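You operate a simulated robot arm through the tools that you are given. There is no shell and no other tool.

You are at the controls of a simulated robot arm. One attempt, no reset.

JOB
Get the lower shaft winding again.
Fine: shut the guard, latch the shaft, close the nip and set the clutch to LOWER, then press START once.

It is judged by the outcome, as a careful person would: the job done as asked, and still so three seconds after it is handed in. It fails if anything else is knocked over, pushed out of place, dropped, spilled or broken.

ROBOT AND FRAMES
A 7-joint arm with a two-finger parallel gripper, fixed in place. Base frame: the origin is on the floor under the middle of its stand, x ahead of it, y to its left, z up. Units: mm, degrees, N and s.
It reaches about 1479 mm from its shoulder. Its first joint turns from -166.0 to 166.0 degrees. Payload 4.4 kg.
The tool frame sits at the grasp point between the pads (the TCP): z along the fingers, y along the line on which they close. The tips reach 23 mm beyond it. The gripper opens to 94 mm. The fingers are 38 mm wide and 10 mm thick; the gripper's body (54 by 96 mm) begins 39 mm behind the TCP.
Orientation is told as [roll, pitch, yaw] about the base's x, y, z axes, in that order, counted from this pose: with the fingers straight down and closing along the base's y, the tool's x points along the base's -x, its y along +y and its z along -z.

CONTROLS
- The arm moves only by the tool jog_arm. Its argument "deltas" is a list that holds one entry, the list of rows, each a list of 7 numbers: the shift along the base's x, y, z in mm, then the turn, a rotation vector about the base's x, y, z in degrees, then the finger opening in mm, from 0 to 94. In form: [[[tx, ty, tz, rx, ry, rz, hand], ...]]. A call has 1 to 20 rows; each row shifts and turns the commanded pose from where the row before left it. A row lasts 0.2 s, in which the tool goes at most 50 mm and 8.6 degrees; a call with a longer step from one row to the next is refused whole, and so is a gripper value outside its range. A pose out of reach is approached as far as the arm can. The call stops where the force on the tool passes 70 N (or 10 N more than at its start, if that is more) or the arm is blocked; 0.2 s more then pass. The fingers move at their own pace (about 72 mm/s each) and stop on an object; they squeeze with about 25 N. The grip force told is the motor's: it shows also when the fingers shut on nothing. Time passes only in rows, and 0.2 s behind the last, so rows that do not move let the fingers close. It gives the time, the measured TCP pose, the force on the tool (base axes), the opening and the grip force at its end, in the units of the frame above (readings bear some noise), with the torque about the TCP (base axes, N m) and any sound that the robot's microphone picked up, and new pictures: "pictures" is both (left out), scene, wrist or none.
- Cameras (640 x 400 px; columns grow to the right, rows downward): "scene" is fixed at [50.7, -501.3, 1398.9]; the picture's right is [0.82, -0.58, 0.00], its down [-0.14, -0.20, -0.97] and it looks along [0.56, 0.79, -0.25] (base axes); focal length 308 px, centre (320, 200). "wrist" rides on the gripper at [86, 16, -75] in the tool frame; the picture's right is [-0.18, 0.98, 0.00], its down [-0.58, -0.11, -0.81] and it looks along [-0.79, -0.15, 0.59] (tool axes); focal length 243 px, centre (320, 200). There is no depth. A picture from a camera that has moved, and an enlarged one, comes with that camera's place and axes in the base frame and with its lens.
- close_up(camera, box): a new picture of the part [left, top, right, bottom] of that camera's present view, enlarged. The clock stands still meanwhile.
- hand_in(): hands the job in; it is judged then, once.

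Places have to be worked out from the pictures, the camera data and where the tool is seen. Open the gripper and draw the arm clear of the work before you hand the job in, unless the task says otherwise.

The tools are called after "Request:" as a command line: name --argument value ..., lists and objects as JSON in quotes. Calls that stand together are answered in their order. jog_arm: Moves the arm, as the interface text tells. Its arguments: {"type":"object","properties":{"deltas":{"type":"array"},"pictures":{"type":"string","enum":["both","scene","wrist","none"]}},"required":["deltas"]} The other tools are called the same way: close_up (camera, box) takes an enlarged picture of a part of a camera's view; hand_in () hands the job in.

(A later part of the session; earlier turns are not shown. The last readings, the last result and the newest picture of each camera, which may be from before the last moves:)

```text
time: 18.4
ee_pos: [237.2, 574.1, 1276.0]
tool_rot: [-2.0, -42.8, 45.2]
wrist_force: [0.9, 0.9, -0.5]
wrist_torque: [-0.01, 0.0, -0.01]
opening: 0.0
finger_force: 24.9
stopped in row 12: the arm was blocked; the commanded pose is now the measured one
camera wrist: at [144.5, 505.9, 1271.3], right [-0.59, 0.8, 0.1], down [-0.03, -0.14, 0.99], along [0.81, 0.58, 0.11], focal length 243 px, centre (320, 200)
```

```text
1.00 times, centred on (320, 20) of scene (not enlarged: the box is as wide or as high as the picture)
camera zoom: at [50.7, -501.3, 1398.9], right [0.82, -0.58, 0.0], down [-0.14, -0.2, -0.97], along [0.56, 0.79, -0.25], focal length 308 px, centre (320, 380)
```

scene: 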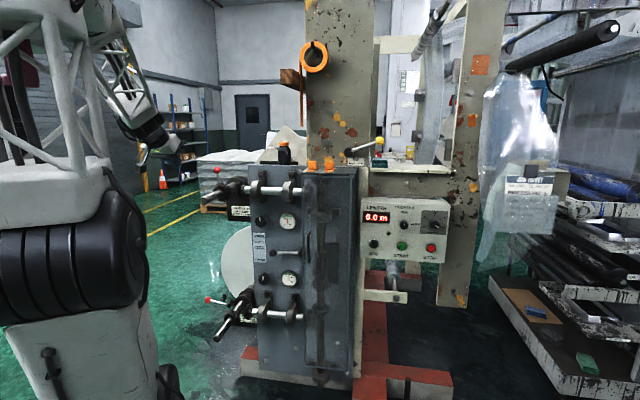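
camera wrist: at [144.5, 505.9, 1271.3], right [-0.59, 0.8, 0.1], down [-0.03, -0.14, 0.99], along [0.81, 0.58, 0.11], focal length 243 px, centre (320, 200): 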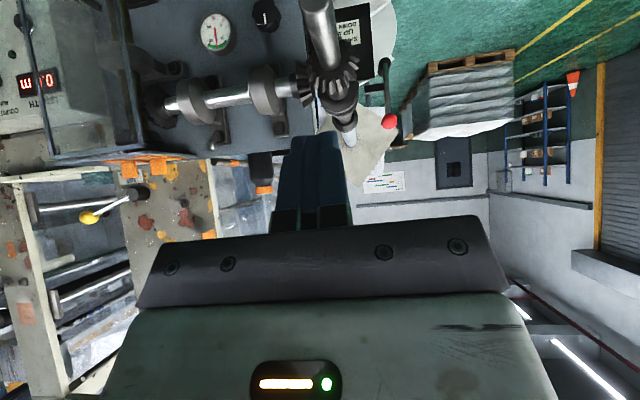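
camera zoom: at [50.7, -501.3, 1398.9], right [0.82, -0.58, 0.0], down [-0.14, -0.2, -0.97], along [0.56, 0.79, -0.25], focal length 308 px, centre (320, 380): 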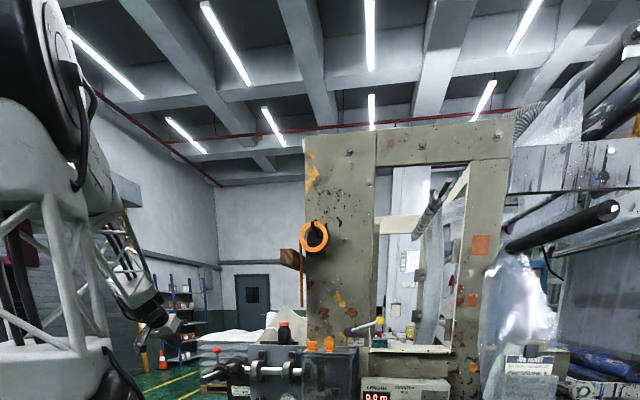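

Nothing near the gripper is touching, so the block looks like an awkward folded posture. I move outward, away from the base and up, to open the arm up.

Request:
jog_arm --deltas '[[[10, 25, 10, 0, 0, 0, 0], [10, 30, 10, 0, 0, 0, 0], [10, 30, 10, 0, 0, 0, 0], [10, 30, 10, 0, 0, 0, 0]]]'

Request:
close_up --camera "scene" --box '[0, 0, 40, 400]'

```text
time: 19.4
ee_pos: [274.6, 689.0, 1324.6]
tool_rot: [-1.3, -43.2, 45.1]
wrist_force: [-0.9, -0.3, -0.3]
wrist_torque: [0.02, -0.02, 0.01]
opening: 0.0
finger_force: 24.9
camera wrist: at [182.1, 621.2, 1317.8], right [-0.59, 0.8, 0.11], down [-0.03, -0.16, 0.99], along [0.81, 0.58, 0.12], focal length 243 px, centre (320, 200)
```

scene: 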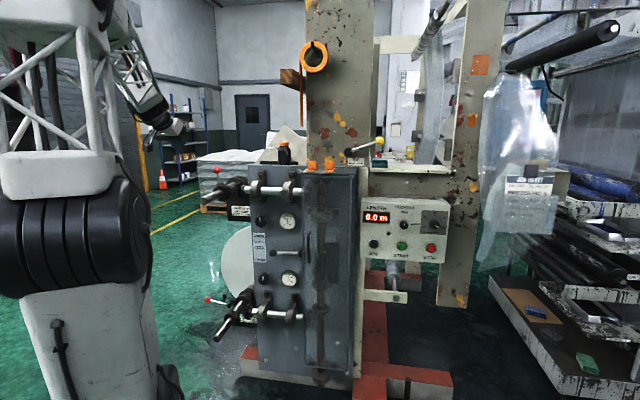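
wrist: 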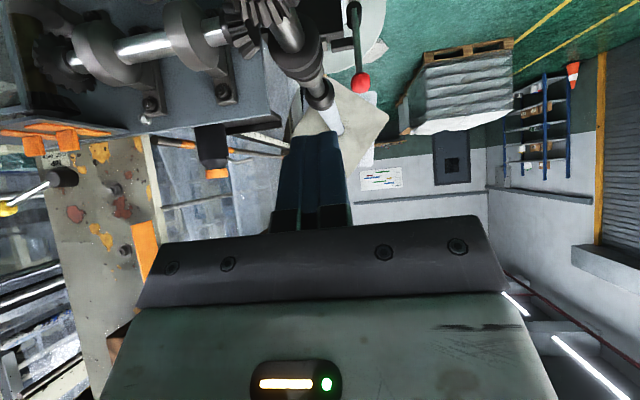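

```text
1.00 times, centred on (20, 200) of scene (not enlarged: the box is as wide or as high as the picture)
camera zoom: at [50.7, -501.3, 1398.9], right [0.82, -0.58, 0.0], down [-0.14, -0.2, -0.97], along [0.56, 0.79, -0.25], focal length 308 px, centre (620, 200)
```

zoom: 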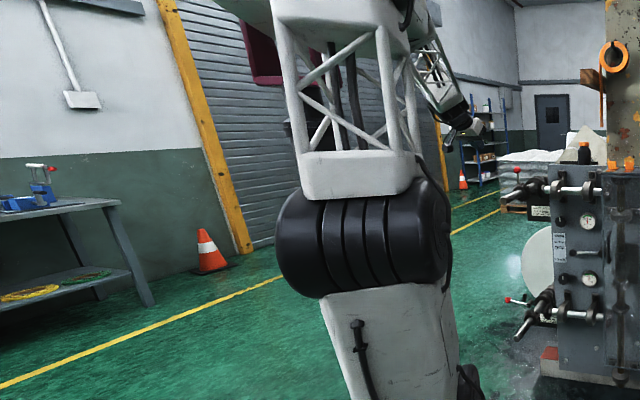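

Motion is free again. I continue out to the left of the shafts, at r≈-470 and d≈800, staying high.

Request:
jog_arm --deltas '[[[-8.2, 41.8, -1, 0, 0, 0, 0], [-8.2, 41.8, -1, 0, 0, 0, 0], [-8.2, 41.8, -1, 0, 0, 0, 0], [-8.2, 41.8, -1, 0, 0, 0, 0], [-8.2, 41.8, -1, 0, 0, 0, 0], [0, 0, -35, 0, 0, 0, 0], [0, 0, -40, 0, 0, 0, 0], [0, 0, -40, 0, 0, 0, 0]]]'

```text
time: 21.2
ee_pos: [234.2, 898.2, 1202.6]
tool_rot: [-1.5, -43.3, 45.1]
wrist_force: [-0.5, -0.4, -0.4]
wrist_torque: [-0.02, -0.03, 0.01]
opening: 0.2
finger_force: 25.4
camera wrist: at [141.9, 830.3, 1196.7], right [-0.59, 0.8, 0.11], down [-0.03, -0.15, 0.99], along [0.81, 0.58, 0.11], focal length 243 px, centre (320, 200)
```

scene: 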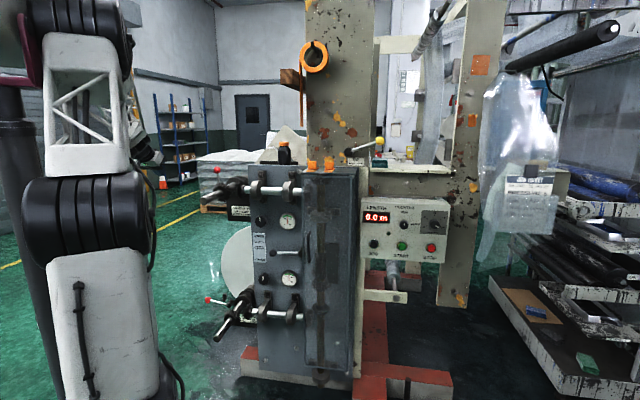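
wrist: 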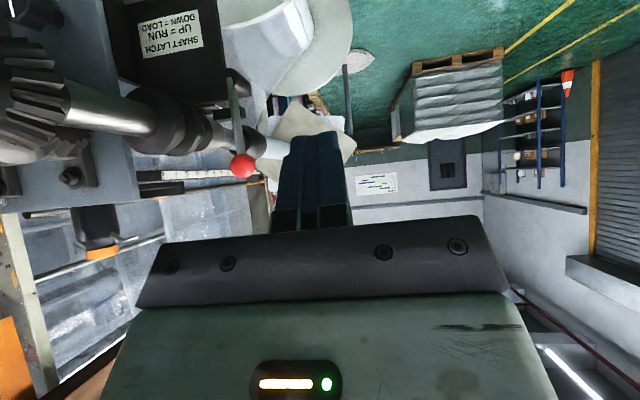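

The arm is clear to the left of the machine, so I descend toward the height of the lower latch.

Request:
jog_arm --deltas '[[[0, 0, -43, 0, 0, 0, 0], [0, 0, -43, 0, 0, 0, 0], [0, 0, -43, 0, 0, 0, 0], [0, 0, -43, 0, 0, 0, 0], [0, 0, -43, 0, 0, 0, 0], [0, 0, -43, 0, 0, 0, 0], [0, 0, -43, 0, 0, 0, 0], [0, 0, -43, 0, 0, 0, 0], [0, 0, -43, 0, 0, 0, 0], [0, 0, -43, 0, 0, 0, 0], [0, 0, -43, 0, 0, 0, 0], [0, 0, -43, 0, 0, 0, 0]]]'

```text
time: 23.8
ee_pos: [234.7, 899.5, 687.3]
tool_rot: [-1.5, -43.2, 45.1]
wrist_force: [0.0, -0.2, 0.8]
wrist_torque: [-0.07, 0.0, -0.02]
opening: 0.0
finger_force: 25.3
camera wrist: at [142.0, 831.0, 680.7], right [-0.59, 0.8, 0.11], down [-0.03, -0.16, 0.99], along [0.81, 0.58, 0.11], focal length 243 px, centre (320, 200)
```

scene: 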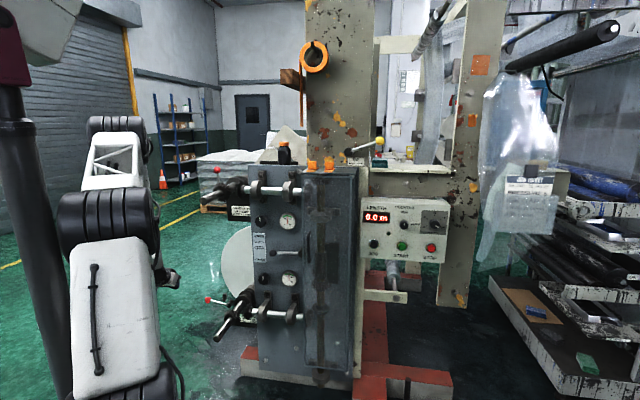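
wrist: 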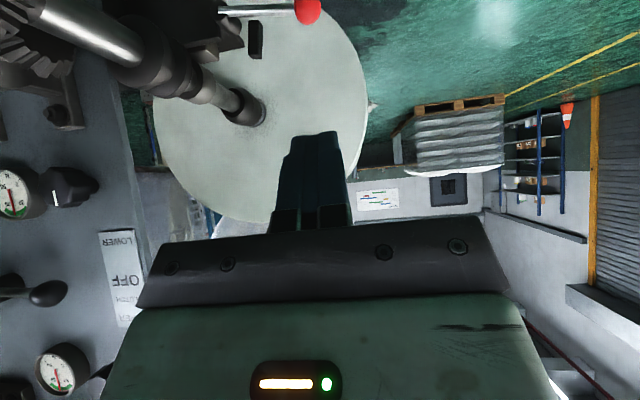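

The view confirms the latch ball at about r=-446, d=1022, z=470, with its pivot at about r=-330, z=453. The small black bar that turns with the lever sits further back, out of the finger's path. I descend in front of and below the ball.

Request:
jog_arm --deltas '[[[12, 10, -41.4, 0, 0, 0, 0], [12, 10, -41.4, 0, 0, 0, 0], [12, 10, -41.4, 0, 0, 0, 0], [12, 10, -41.4, 0, 0, 0, 0], [12, 10, -41.4, 0, 0, 0, 0]]]'

```text
time: 25.0
ee_pos: [294.1, 949.6, 481.2]
tool_rot: [-1.4, -43.2, 45.1]
wrist_force: [0.0, -0.6, 0.8]
wrist_torque: [0.01, 0.04, 0.02]
opening: 0.0
finger_force: 24.8
camera wrist: at [202.0, 881.3, 475.0], right [-0.59, 0.8, 0.11], down [-0.03, -0.15, 0.99], along [0.81, 0.58, 0.11], focal length 243 px, centre (320, 200)
```

scene: 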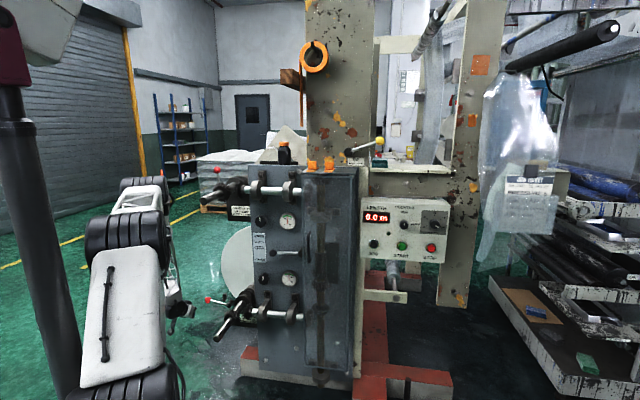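
wrist: 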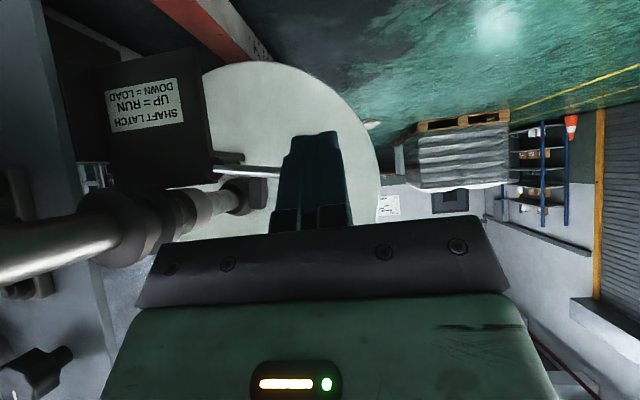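

I'm now in front of the latch. I'll zoom in to check the ball against the fingers.

Request:
close_up --camera "scene" --box '[150, 260, 278, 340]'

Request:
close_up --camera "wrist" --box '[200, 100, 400, 225]'

```text
5.00 times, centred on (214, 300) of scene
camera zoom: at [50.7, -501.3, 1398.9], right [0.82, -0.58, 0.0], down [-0.14, -0.2, -0.97], along [0.56, 0.79, -0.25], focal length 1540 px, centre (850, -300)
```

zoom: 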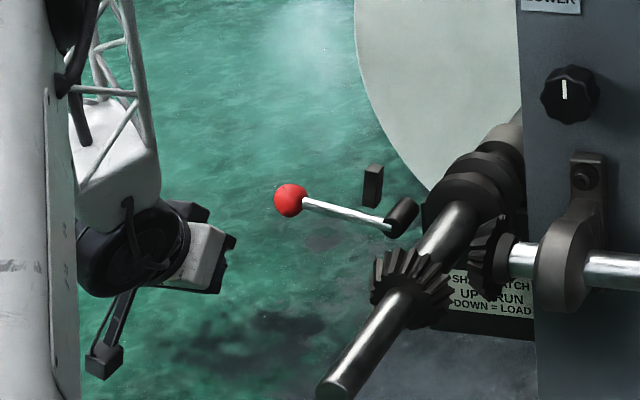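

```text
3.20 times, centred on (300, 162) of wrist
camera zoom: at [202.0, 881.3, 475.0], right [-0.59, 0.8, 0.11], down [-0.03, -0.15, 0.99], along [0.81, 0.58, 0.11], focal length 776 px, centre (384, 320)
```

zoom: 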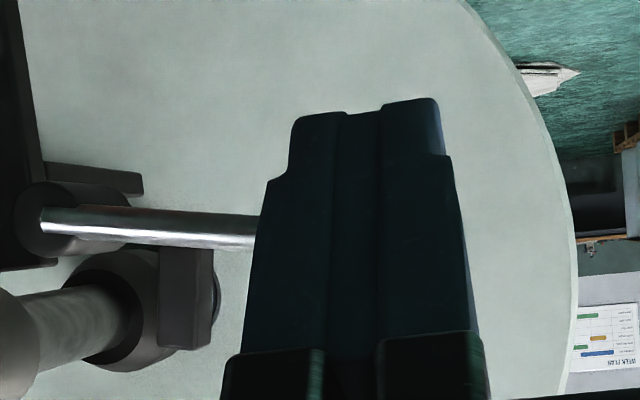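

The fingers sit in front of and slightly left of the ball. I drop below it and move forward under it, without contact yet.

Request:
jog_arm --deltas '[[[7, 7, -28, 0, 0, 0, 0], [7, 7, -28, 0, 0, 0, 0], [24.3, 21.4, 0, 0, 0, 0, 0], [24.3, 21.4, 0, 0, 0, 0, 0], [24.3, 21.4, 0, 0, 0, 0, 0]]]'

Request:
close_up --camera "wrist" --box '[200, 100, 400, 225]'

Request:
close_up --camera "scene" --box '[150, 260, 278, 340]'

```text
time: 26.2
ee_pos: [379.5, 1026.3, 422.8]
tool_rot: [-1.5, -43.1, 45.3]
wrist_force: [-10.3, -16.2, 11.5]
wrist_torque: [0.99, -0.79, -0.2]
opening: 0.0
finger_force: 24.8
camera wrist: at [288.1, 958.0, 417.0], right [-0.59, 0.8, 0.11], down [-0.03, -0.15, 0.99], along [0.81, 0.58, 0.11], focal length 243 px, centre (320, 200)
```

scene: 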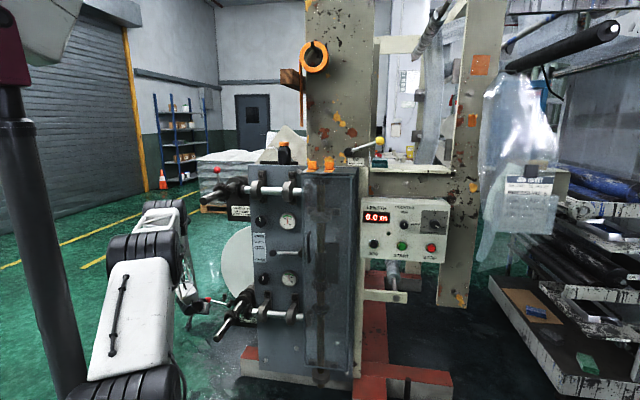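
wrist: 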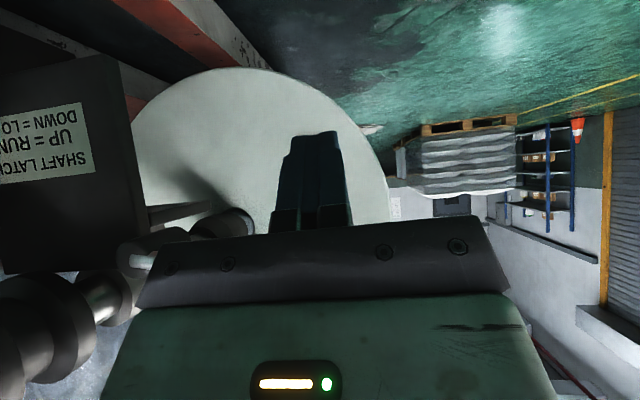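

```text
3.20 times, centred on (300, 162) of wrist
camera zoom: at [288.1, 958.0, 417.0], right [-0.59, 0.8, 0.11], down [-0.03, -0.15, 0.99], along [0.81, 0.58, 0.11], focal length 776 px, centre (384, 320)
```

zoom: 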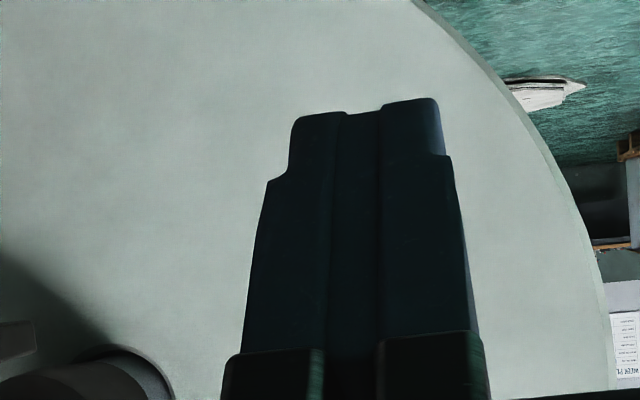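

```text
5.00 times, centred on (214, 300) of scene
camera zoom: at [50.7, -501.3, 1398.9], right [0.82, -0.58, 0.0], down [-0.14, -0.2, -0.97], along [0.56, 0.79, -0.25], focal length 1540 px, centre (850, -300)
```

zoom: 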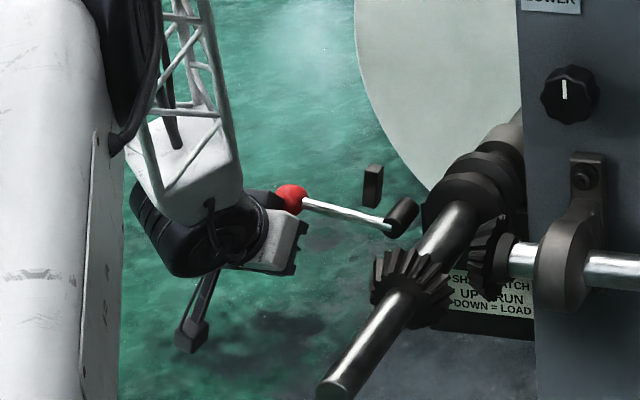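

The readings show a contact of about 20 N pushing back along the fingers, so the ball seems to be touching some part of the gripper. I'll zoom in to see exactly where before moving.

Request:
close_up --camera "scene" --box '[170, 280, 234, 320]'

Request:
close_up --camera "wrist" --box '[80, 160, 560, 400]'

```text
10.00 times, centred on (202, 300) of scene
camera zoom: at [50.7, -501.3, 1398.9], right [0.82, -0.58, 0.0], down [-0.14, -0.2, -0.97], along [0.56, 0.79, -0.25], focal length 3081 px, centre (1500, -800)
```

zoom: 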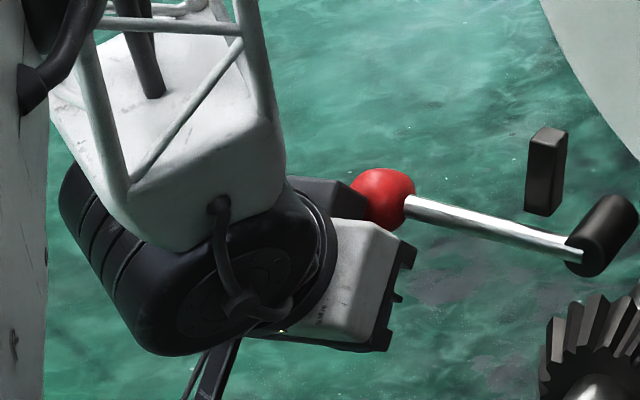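

```text
1.33 times, centred on (320, 280) of wrist
camera zoom: at [288.1, 958.0, 417.0], right [-0.59, 0.8, 0.11], down [-0.03, -0.15, 0.99], along [0.81, 0.58, 0.11], focal length 324 px, centre (320, 93)
```

zoom: 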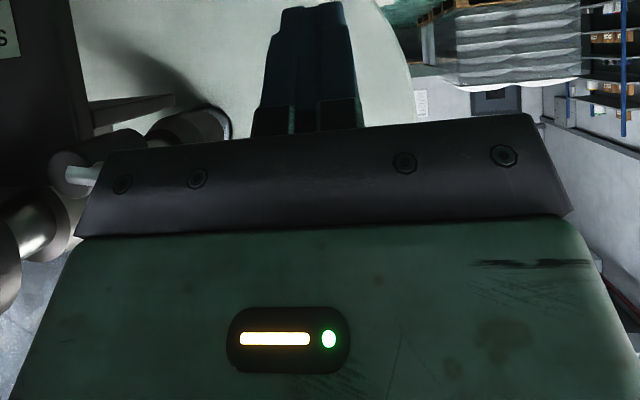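

The scene image and the force line both show the ball's front touching the edge of the gripper body rather than the fingers, since I'm a bit too far in and low. The lever hasn't moved. I ease back and then rise, so the ball comes to rest on the fingers near the TCP.

Request:
jog_arm --deltas '[[[-6, -6, 0, 0, 0, 0, 0], [0, 0, 10, 0, 0, 0, 0], [0, 0, 8, 0, 0, 0, 0]]]' --pictures "none"

```text
time: 27.0
ee_pos: [374.4, 1020.0, 441.3]
tool_rot: [-1.5, -43.1, 45.1]
wrist_force: [-0.4, 0.1, 0.4]
wrist_torque: [-0.01, 0.01, -0.01]
opening: 0.0
finger_force: 25.4
```

The contact is released. Now I rise gently under the ball and watch the force.

Request:
jog_arm --deltas '[[[3.5, 3.5, 9, 0, 0, 0, 0], [1.2, -0.5, 11, 0, 0, 0, 0], [1.2, -0.5, 11, 0, 0, 0, 0]]]'

Request:
close_up --camera "scene" --box '[170, 270, 250, 320]'

```text
time: 27.8
ee_pos: [380.6, 1022.1, 472.2]
tool_rot: [-1.3, -43.2, 45.1]
wrist_force: [-0.2, -0.1, -0.7]
wrist_torque: [-0.03, -0.01, 0.01]
opening: 0.3
finger_force: 25.2
camera wrist: at [288.6, 954.3, 466.3], right [-0.59, 0.8, 0.11], down [-0.03, -0.15, 0.99], along [0.81, 0.58, 0.11], focal length 243 px, centre (320, 200)
```

scene: 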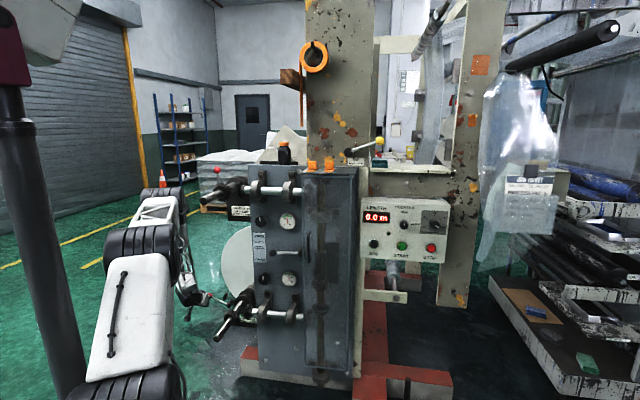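
wrist: 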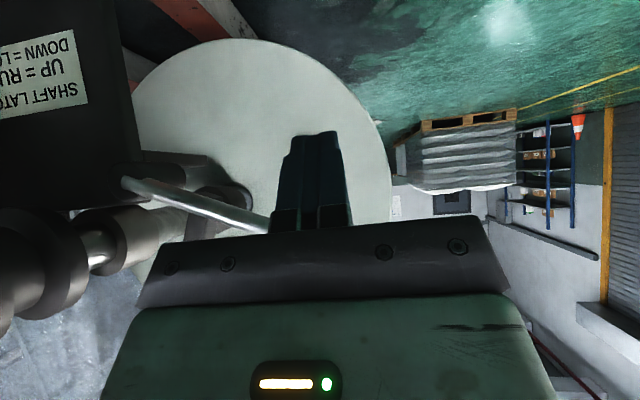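

```text
8.00 times, centred on (210, 295) of scene
camera zoom: at [50.7, -501.3, 1398.9], right [0.82, -0.58, 0.0], down [-0.14, -0.2, -0.97], along [0.56, 0.79, -0.25], focal length 2465 px, centre (1200, -560)
```

zoom: 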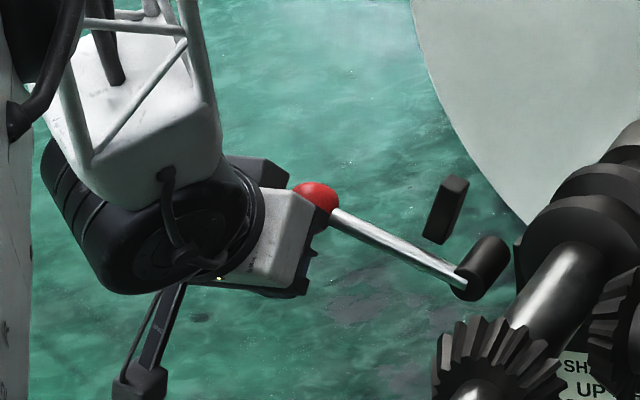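

The lever is rising and its bar is turning with it, at near-zero force. I continue the push along the arc.

Request:
jog_arm --deltas '[[[3.9, -2.7, 14.2, 0, 0, 0, 0], [3.9, -2.7, 14.2, 0, 0, 0, 0], [6.8, -5.3, 12.1, 0, 0, 0, 0], [6.8, -5.3, 12.1, 0, 0, 0, 0], [9.1, -7.2, 9.4, 0, 0, 0, 0], [9.1, -7.2, 9.4, 0, 0, 0, 0]]]'

Request:
close_up --camera "scene" --box '[180, 260, 260, 310]'

```text
time: 29.2
ee_pos: [419.2, 993.1, 543.3]
tool_rot: [-1.5, -43.2, 45.1]
wrist_force: [0.2, -0.4, -0.4]
wrist_torque: [0.01, 0.0, -0.01]
opening: 0.0
finger_force: 24.3
camera wrist: at [328.1, 924.3, 537.8], right [-0.59, 0.8, 0.11], down [-0.03, -0.15, 0.99], along [0.81, 0.58, 0.11], focal length 243 px, centre (320, 200)
```

scene: 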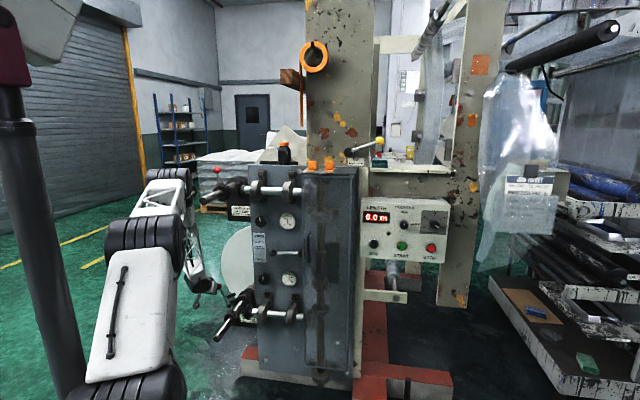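
wrist: 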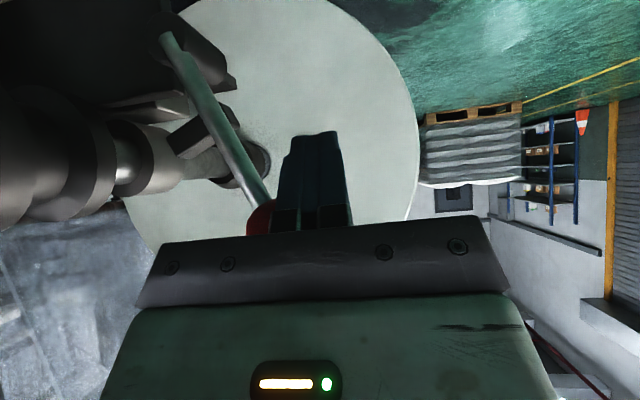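

```text
8.00 times, centred on (220, 285) of scene
camera zoom: at [50.7, -501.3, 1398.9], right [0.82, -0.58, 0.0], down [-0.14, -0.2, -0.97], along [0.56, 0.79, -0.25], focal length 2465 px, centre (1120, -480)
```

zoom: 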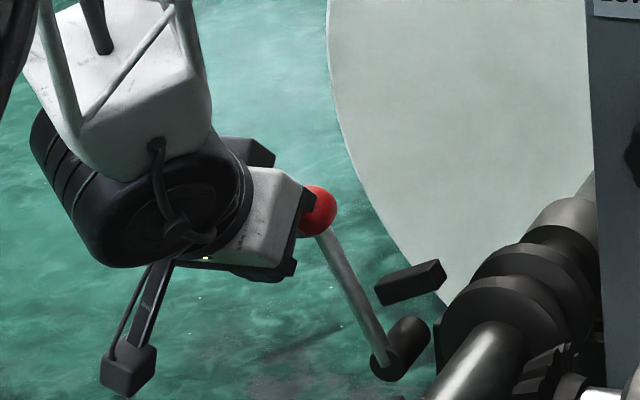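

The lever is about 65° through its swing with the ball pressed on the finger's right side. I continue toward vertical.

Request:
jog_arm --deltas '[[[11.2, -9.3, 6, 0, 0, 0, 0], [11.2, -9.3, 6, 0, 0, 0, 0], [8.8, -5.2, 3.3, 0, 0, 0, 0]]]'

Request:
close_up --camera "scene" --box '[180, 260, 260, 310]'

```text
time: 30.0
ee_pos: [452.2, 968.5, 559.7]
tool_rot: [-1.5, -43.3, 45.1]
wrist_force: [0.9, 0.5, 0.1]
wrist_torque: [0.03, 0.02, -0.01]
opening: 0.0
finger_force: 25.1
camera wrist: at [359.0, 900.3, 553.4], right [-0.59, 0.8, 0.11], down [-0.03, -0.15, 0.99], along [0.81, 0.58, 0.11], focal length 243 px, centre (320, 200)
```

scene: 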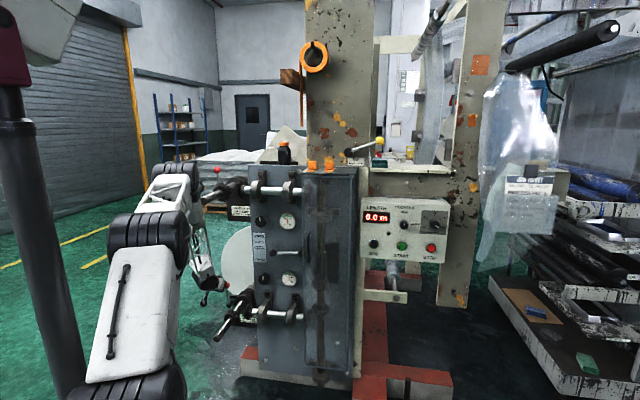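
wrist: 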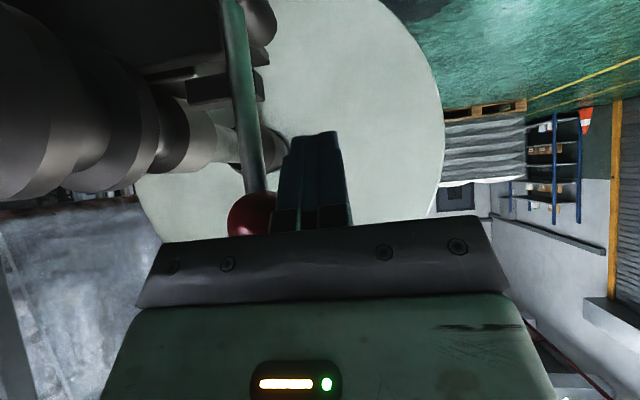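

```text
8.00 times, centred on (220, 285) of scene
camera zoom: at [50.7, -501.3, 1398.9], right [0.82, -0.58, 0.0], down [-0.14, -0.2, -0.97], along [0.56, 0.79, -0.25], focal length 2465 px, centre (1120, -480)
```

zoom: 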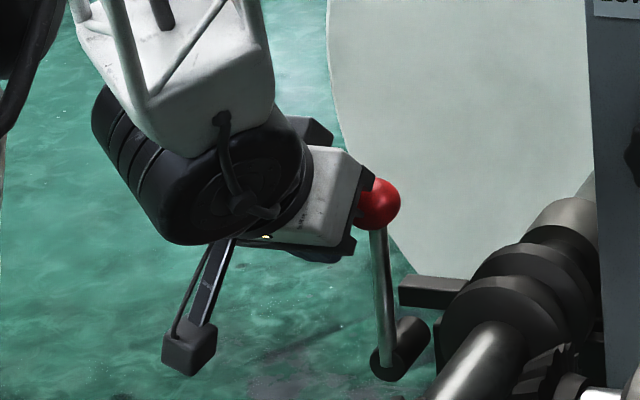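

The lever now stands essentially vertical, like the upper one, and its bar has swung in against the shaft collar. I'll nudge it a few millimetres further in tiny steps to confirm it reaches its stop.

Request:
jog_arm --deltas '[[[1.8, -1.4, 0.4, 0, 0, 0, 0], [1.8, -1.4, 0.4, 0, 0, 0, 0], [1.8, -1.4, 0.2, 0, 0, 0, 0]]]' --pictures "wrist"

Request:
close_up --camera "scene" --box '[180, 260, 260, 310]'

```text
time: 30.8
ee_pos: [452.5, 965.6, 559.1]
tool_rot: [-1.6, -43.1, 45.4]
wrist_force: [0.0, 1.0, 0.1]
wrist_torque: [-0.04, -0.02, 0.01]
opening: 0.2
finger_force: 24.9
camera wrist: at [361.1, 896.6, 552.7], right [-0.59, 0.8, 0.11], down [-0.03, -0.15, 0.99], along [0.81, 0.58, 0.11], focal length 243 px, centre (320, 200)
```

wrist: 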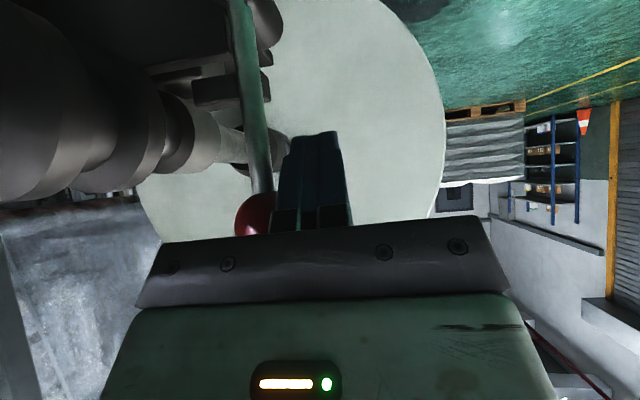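

```text
8.00 times, centred on (220, 285) of scene
camera zoom: at [50.7, -501.3, 1398.9], right [0.82, -0.58, 0.0], down [-0.14, -0.2, -0.97], along [0.56, 0.79, -0.25], focal length 2465 px, centre (1120, -480)
```

zoom: 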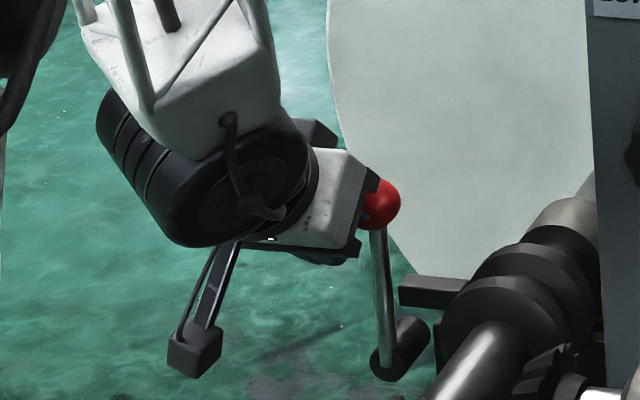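

The ball hasn't moved and the force is about 1 N, so the lever may already rest at its stop. I'll nudge once more to confirm contact.

Request:
jog_arm --deltas '[[[1.8, -1.8, 0, 0, 0, 0, 0], [1.8, -1.8, 0, 0, 0, 0, 0], [1.8, -1.8, 0, 0, 0, 0, 0]]]' --pictures "wrist"

Request:
close_up --camera "scene" --box '[180, 260, 260, 310]'

```text
time: 31.6
ee_pos: [452.4, 961.4, 557.1]
tool_rot: [-1.8, -43.0, 45.6]
wrist_force: [-0.6, 0.8, -0.6]
wrist_torque: [0.0, 0.02, 0.02]
opening: 0.1
finger_force: 25.2
camera wrist: at [361.3, 892.6, 551.3], right [-0.6, 0.8, 0.1], down [-0.03, -0.15, 0.99], along [0.8, 0.59, 0.11], focal length 243 px, centre (320, 200)
```

wrist: 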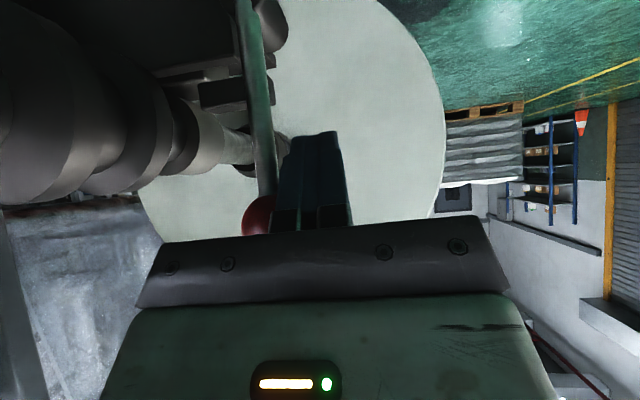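

```text
8.00 times, centred on (220, 285) of scene
camera zoom: at [50.7, -501.3, 1398.9], right [0.82, -0.58, 0.0], down [-0.14, -0.2, -0.97], along [0.56, 0.79, -0.25], focal length 2465 px, centre (1120, -480)
```

zoom: 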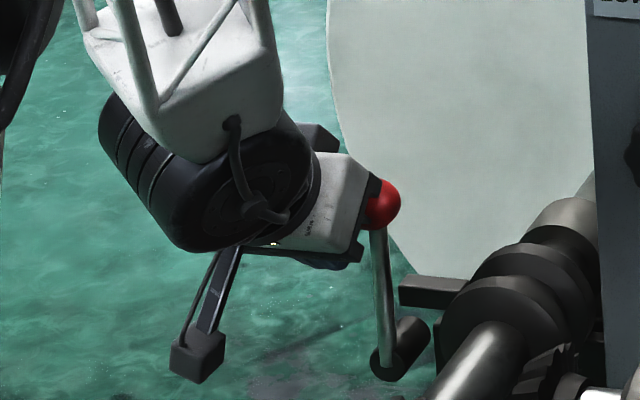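

The lever is as upright as the upper one and its bar sits at the collar, so the shaft reads as latched. I back the fingers off to the left, then retreat toward the robot to view it clearly.

Request:
jog_arm --deltas '[[[-8, 8, 0, 0, 0, 0, 0], [-12, 12, 0, 0, 0, 0, 0], [-20, -10, 10, 0, 0, 0, 0], [-28, -20, 15, 0, 0, 0, 0], [-28, -24, 20, 0, 0, 0, 0], [-28, -24, 20, 0, 0, 0, 0]]]'

Request:
close_up --camera "scene" --box '[180, 260, 260, 310]'

Request:
close_up --camera "scene" --box '[180, 150, 260, 200]'

```text
time: 33.0
ee_pos: [338.9, 900.7, 624.6]
tool_rot: [-1.5, -43.2, 45.1]
wrist_force: [-0.2, 0.1, -0.9]
wrist_torque: [0.03, 0.05, 0.04]
opening: 0.0
finger_force: 25.2
camera wrist: at [246.2, 832.8, 618.9], right [-0.59, 0.8, 0.11], down [-0.03, -0.15, 0.99], along [0.81, 0.58, 0.11], focal length 243 px, centre (320, 200)
```

scene: 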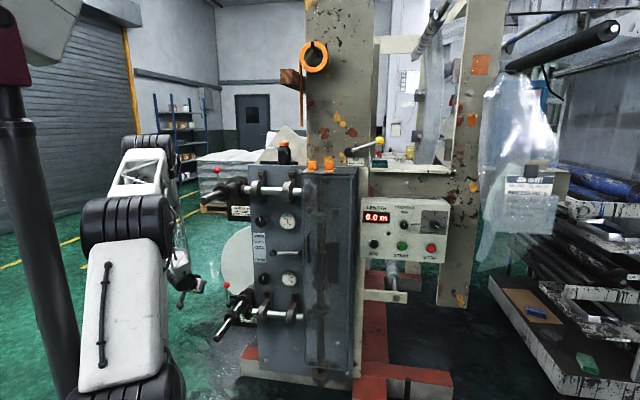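
wrist: 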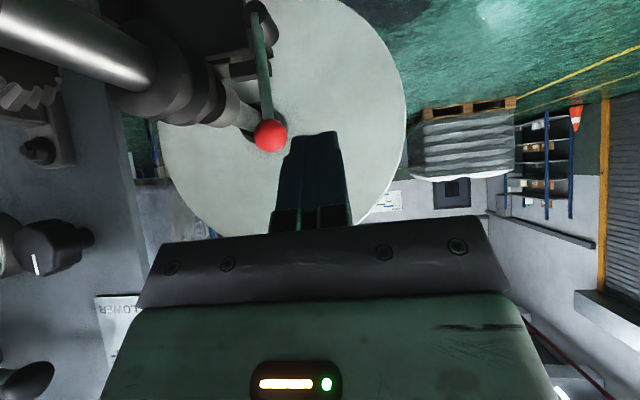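

```text
8.00 times, centred on (220, 285) of scene
camera zoom: at [50.7, -501.3, 1398.9], right [0.82, -0.58, 0.0], down [-0.14, -0.2, -0.97], along [0.56, 0.79, -0.25], focal length 2465 px, centre (1120, -480)
```

zoom: 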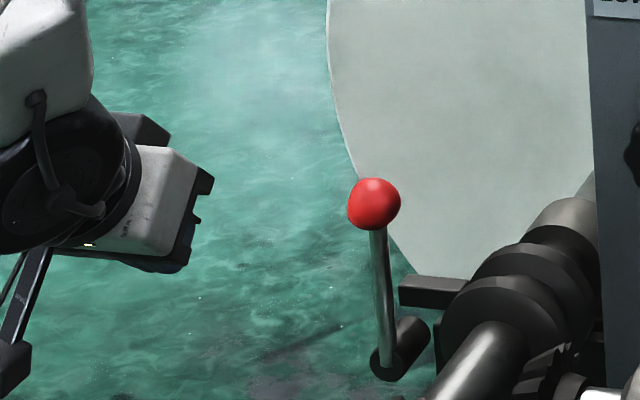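

```text
8.00 times, centred on (220, 175) of scene
camera zoom: at [50.7, -501.3, 1398.9], right [0.82, -0.58, 0.0], down [-0.14, -0.2, -0.97], along [0.56, 0.79, -0.25], focal length 2465 px, centre (1120, 400)
```

zoom: 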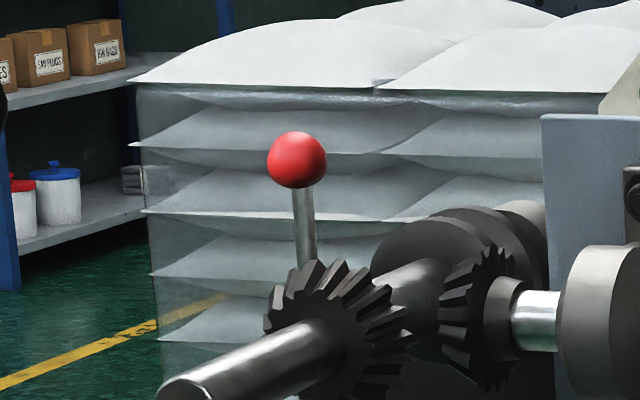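

Both latch levers now stand at the same angle, so the lower shaft is latched. Next is the nip: I retrace left, then go up well clear of the shafts.

Request:
jog_arm --deltas '[[[-35.2, -0.8, 25, 0, 0, 0, 0], [-35.2, -0.8, 25, 0, 0, 0, 0], [-35.2, -0.8, 25, 0, 0, 0, 0], [0, 0, 44.5, 0, 0, 0, 0], [0, 0, 44.5, 0, 0, 0, 0], [0, 0, 44.5, 0, 0, 0, 0], [0, 0, 44.5, 0, 0, 0, 0], [0, 0, 44.5, 0, 0, 0, 0], [0, 0, 44.5, 0, 0, 0, 0], [0, 0, 44.5, 0, 0, 0, 0], [0, 0, 44.5, 0, 0, 0, 0], [0, 0, 44.5, 0, 0, 0, 0], [0, 0, 44.5, 0, 0, 0, 0], [0, 0, 44.5, 0, 0, 0, 0], [0, 0, 44.5, 0, 0, 0, 0], [0, 0, 44.5, 0, 0, 0, 0], [0, 0, 44.5, 0, 0, 0, 0]]]'

```text
time: 36.8
ee_pos: [249.2, 936.1, 1190.1]
tool_rot: [-7.6, -36.3, 48.2]
wrist_force: [0.8, 0.0, 0.1]
wrist_torque: [-0.02, 0.02, 0.0]
opening: 0.0
finger_force: 25.5
stopped in row 17: the arm was blocked; the commanded pose is now the measured one
camera wrist: at [155.7, 868.3, 1196.0], right [-0.58, 0.82, 0.01], down [-0.01, -0.01, 1.0], along [0.82, 0.58, 0.01], focal length 243 px, centre (320, 200)
```

scene: 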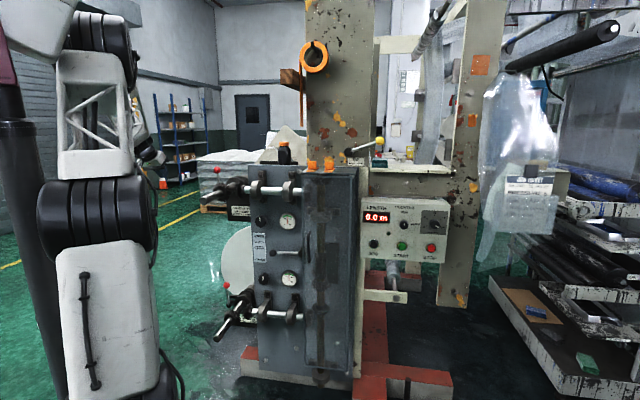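
wrist: 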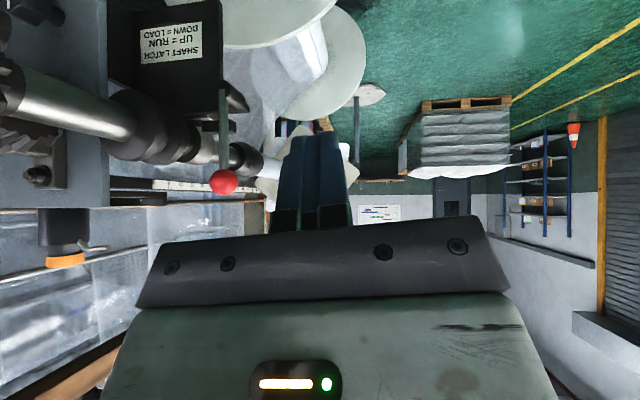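

The arm stalled again with no force on the gripper, and its orientation drifted, so something is holding an arm link. I'll look around the elbow and the dark pole to find out what.

Request:
close_up --camera "scene" --box '[0, 0, 40, 400]'

Request:
close_up --camera "scene" --box '[0, 0, 160, 100]'

Request:
close_up --camera "scene" --box '[0, 0, 2, 2]'

Request:
close_up --camera "scene" --box '[0, 0, 320, 20]'

```text
1.00 times, centred on (20, 200) of scene (not enlarged: the box is as wide or as high as the picture)
camera zoom: at [50.7, -501.3, 1398.9], right [0.82, -0.58, 0.0], down [-0.14, -0.2, -0.97], along [0.56, 0.79, -0.25], focal length 308 px, centre (620, 200)
```

zoom: 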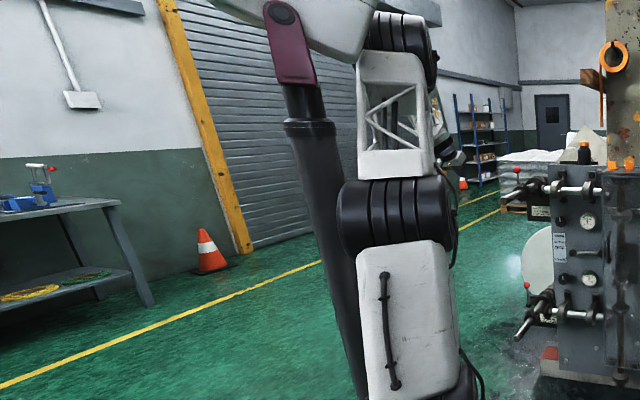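

```text
4.00 times, centred on (80, 50) of scene
camera zoom: at [50.7, -501.3, 1398.9], right [0.82, -0.58, 0.0], down [-0.14, -0.2, -0.97], along [0.56, 0.79, -0.25], focal length 1232 px, centre (1280, 800)
```

zoom: 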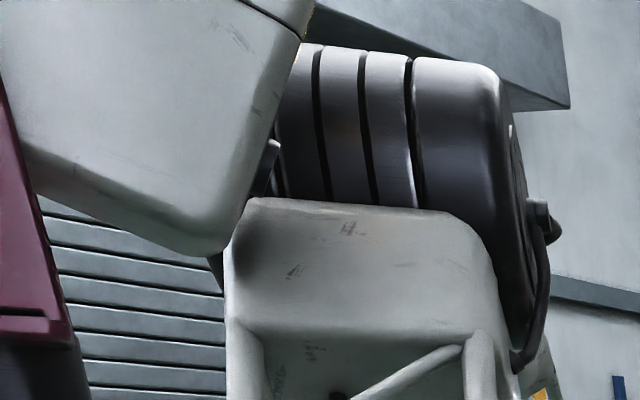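

```text
16.00 times, centred on (1, 1) of scene
camera zoom: at [50.7, -501.3, 1398.9], right [0.82, -0.58, 0.0], down [-0.14, -0.2, -0.97], along [0.56, 0.79, -0.25], focal length 4929 px, centre (5424, 3384)
```

zoom: 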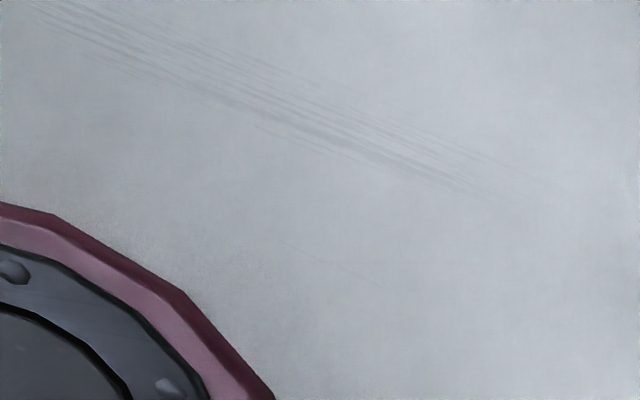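

```text
2.00 times, centred on (160, 10) of scene
camera zoom: at [50.7, -501.3, 1398.9], right [0.82, -0.58, 0.0], down [-0.14, -0.2, -0.97], along [0.56, 0.79, -0.25], focal length 616 px, centre (640, 580)
```

zoom: 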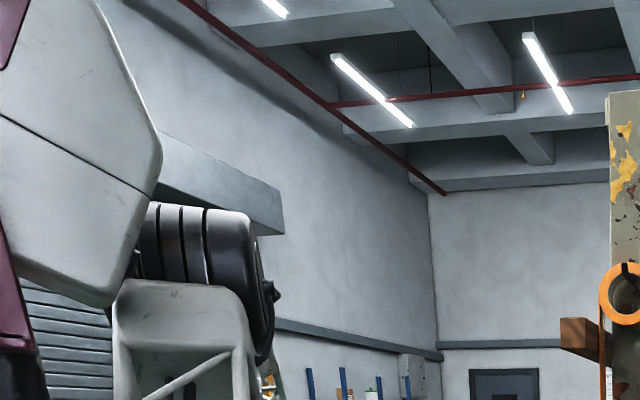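

A static white block on the dark pole is right beside the arm's elbow, and the elbow has come up on the wrong side of it. I'll drop slightly, reach outward so the elbow lowers and moves forward away from the block, and restore the finger tilt.

Request:
jog_arm --deltas '[[[0, 0, -25, 0, 0, 0, 0], [8, 8, -20, 0, 0, 0, 0], [25, 25, 0, 2.9, -0.1, 0.6, 0], [28, 28, 0, 2.9, -0.1, 0.6, 0], [28, 28, 0, 3.0, -0.1, 0.5, 0]]]'

Request:
close_up --camera "scene" --box '[0, 0, 40, 400]'

```text
time: 38.0
ee_pos: [336.6, 1023.9, 1153.3]
tool_rot: [0.4, -43.4, 45.0]
wrist_force: [0.5, -0.2, 0.2]
wrist_torque: [-0.02, 0.04, 0.05]
opening: 0.1
finger_force: 24.9
camera wrist: at [245.3, 954.2, 1147.6], right [-0.6, 0.79, 0.13], down [-0.01, -0.17, 0.98], along [0.8, 0.59, 0.11], focal length 243 px, centre (320, 200)
```

scene: 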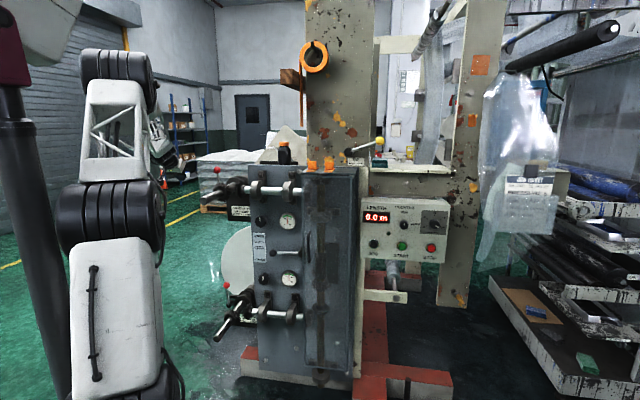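
wrist: 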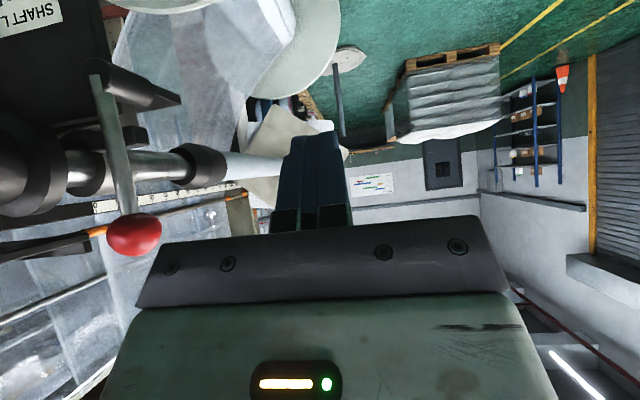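

```text
1.00 times, centred on (20, 200) of scene (not enlarged: the box is as wide or as high as the picture)
camera zoom: at [50.7, -501.3, 1398.9], right [0.82, -0.58, 0.0], down [-0.14, -0.2, -0.97], along [0.56, 0.79, -0.25], focal length 308 px, centre (620, 200)
```

zoom: 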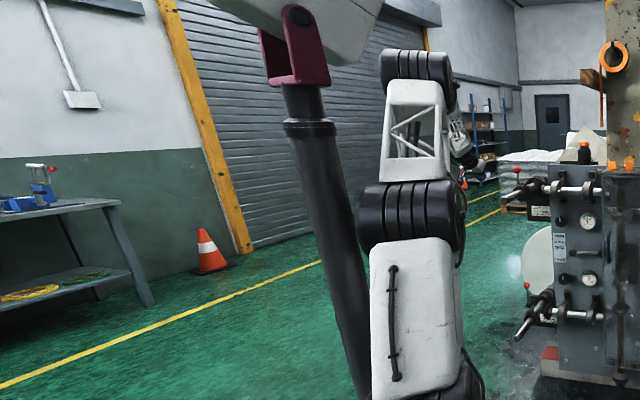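

The arm is clear of that block now. I go straight up at this longer reach, watching the elbow.

Request:
jog_arm --deltas '[[[0, 0, 45, 0, 0, 0, 0], [0, 0, 45, 0, 0, 0, 0], [0, 0, 45, 0, 0, 0, 0], [0, 0, 45, 0, 0, 0, 0]]]' --pictures "scene"

Request:
close_up --camera "scene" --box '[0, 0, 40, 400]'

```text
time: 39.0
ee_pos: [337.2, 1024.0, 1330.1]
tool_rot: [0.3, -43.3, 45.0]
wrist_force: [0.2, -0.1, -1.5]
wrist_torque: [0.03, -0.01, 0.02]
opening: 0.0
finger_force: 24.9
```

scene: 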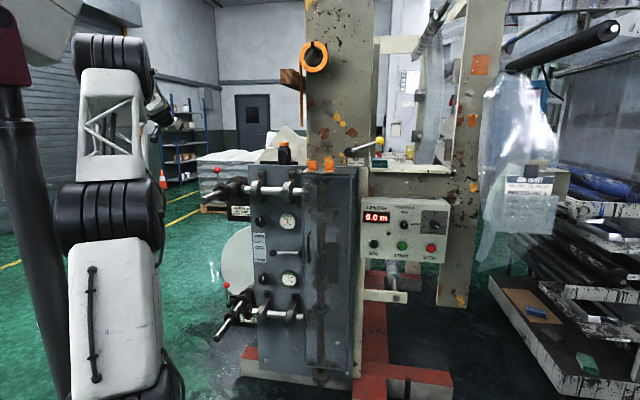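

```text
1.00 times, centred on (20, 200) of scene (not enlarged: the box is as wide or as high as the picture)
camera zoom: at [50.7, -501.3, 1398.9], right [0.82, -0.58, 0.0], down [-0.14, -0.2, -0.97], along [0.56, 0.79, -0.25], focal length 308 px, centre (620, 200)
```

zoom: 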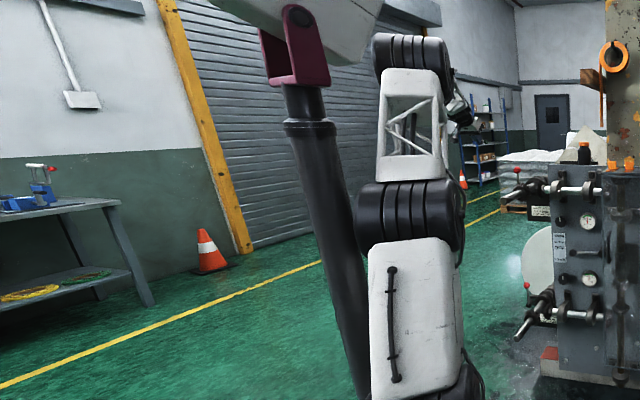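

Clear so far. I continue up and sweep right, in front of and above the machine.

Request:
jog_arm --deltas '[[[21.8, -30.8, 20, 0, 0, 0, 0], [21.8, -30.8, 20, 0, 0, 0, 0], [21.8, -30.8, 20, 0, 0, 0, 0], [21.8, -30.8, 20, 0, 0, 0, 0], [21.8, -30.8, 20, 0, 0, 0, 0], [17, -43, 0, 0, 0, 0, 0], [17, -43, 0, 0, 0, 0, 0], [17, -43, 0, 0, 0, 0, 0], [17, -43, 0, 0, 0, 0, 0], [17, -43, 0, 0, 0, 0, 0], [17, -43, 0, 0, 0, 0, 0], [17, -43, 0, 0, 0, 0, 0]]]'

Request:
close_up --camera "scene" --box '[0, 0, 40, 400]'

```text
time: 41.6
ee_pos: [487.9, 761.3, 1426.1]
tool_rot: [0.0, -43.5, 44.9]
wrist_force: [-0.2, -0.4, 0.0]
wrist_torque: [-0.02, -0.03, 0.02]
opening: 0.1
finger_force: 25.1
out of reach, approached as far as the arm can: row 8, 9, 10, 11, 12
camera wrist: at [395.9, 691.5, 1420.5], right [-0.6, 0.79, 0.13], down [-0.02, -0.17, 0.98], along [0.8, 0.59, 0.12], focal length 243 px, centre (320, 200)
```

scene: 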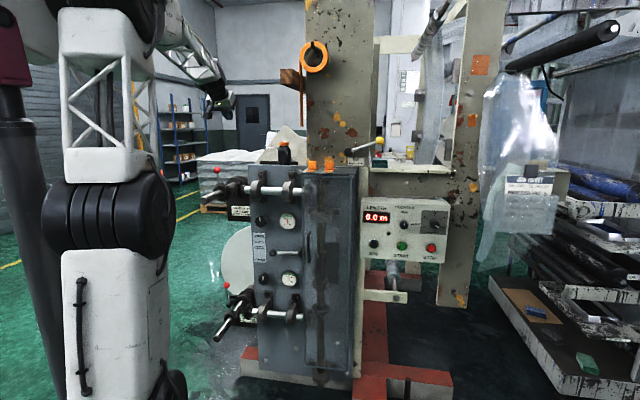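
wrist: 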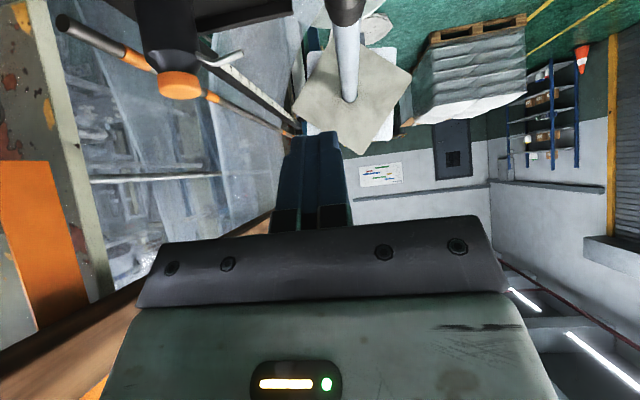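

```text
1.00 times, centred on (20, 200) of scene (not enlarged: the box is as wide or as high as the picture)
camera zoom: at [50.7, -501.3, 1398.9], right [0.82, -0.58, 0.0], down [-0.14, -0.2, -0.97], along [0.56, 0.79, -0.25], focal length 308 px, centre (620, 200)
```

zoom: 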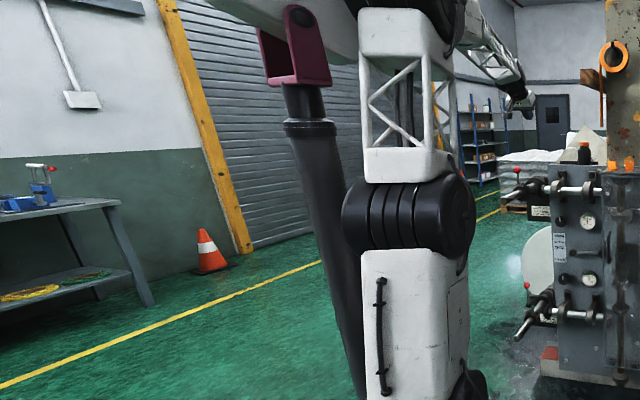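

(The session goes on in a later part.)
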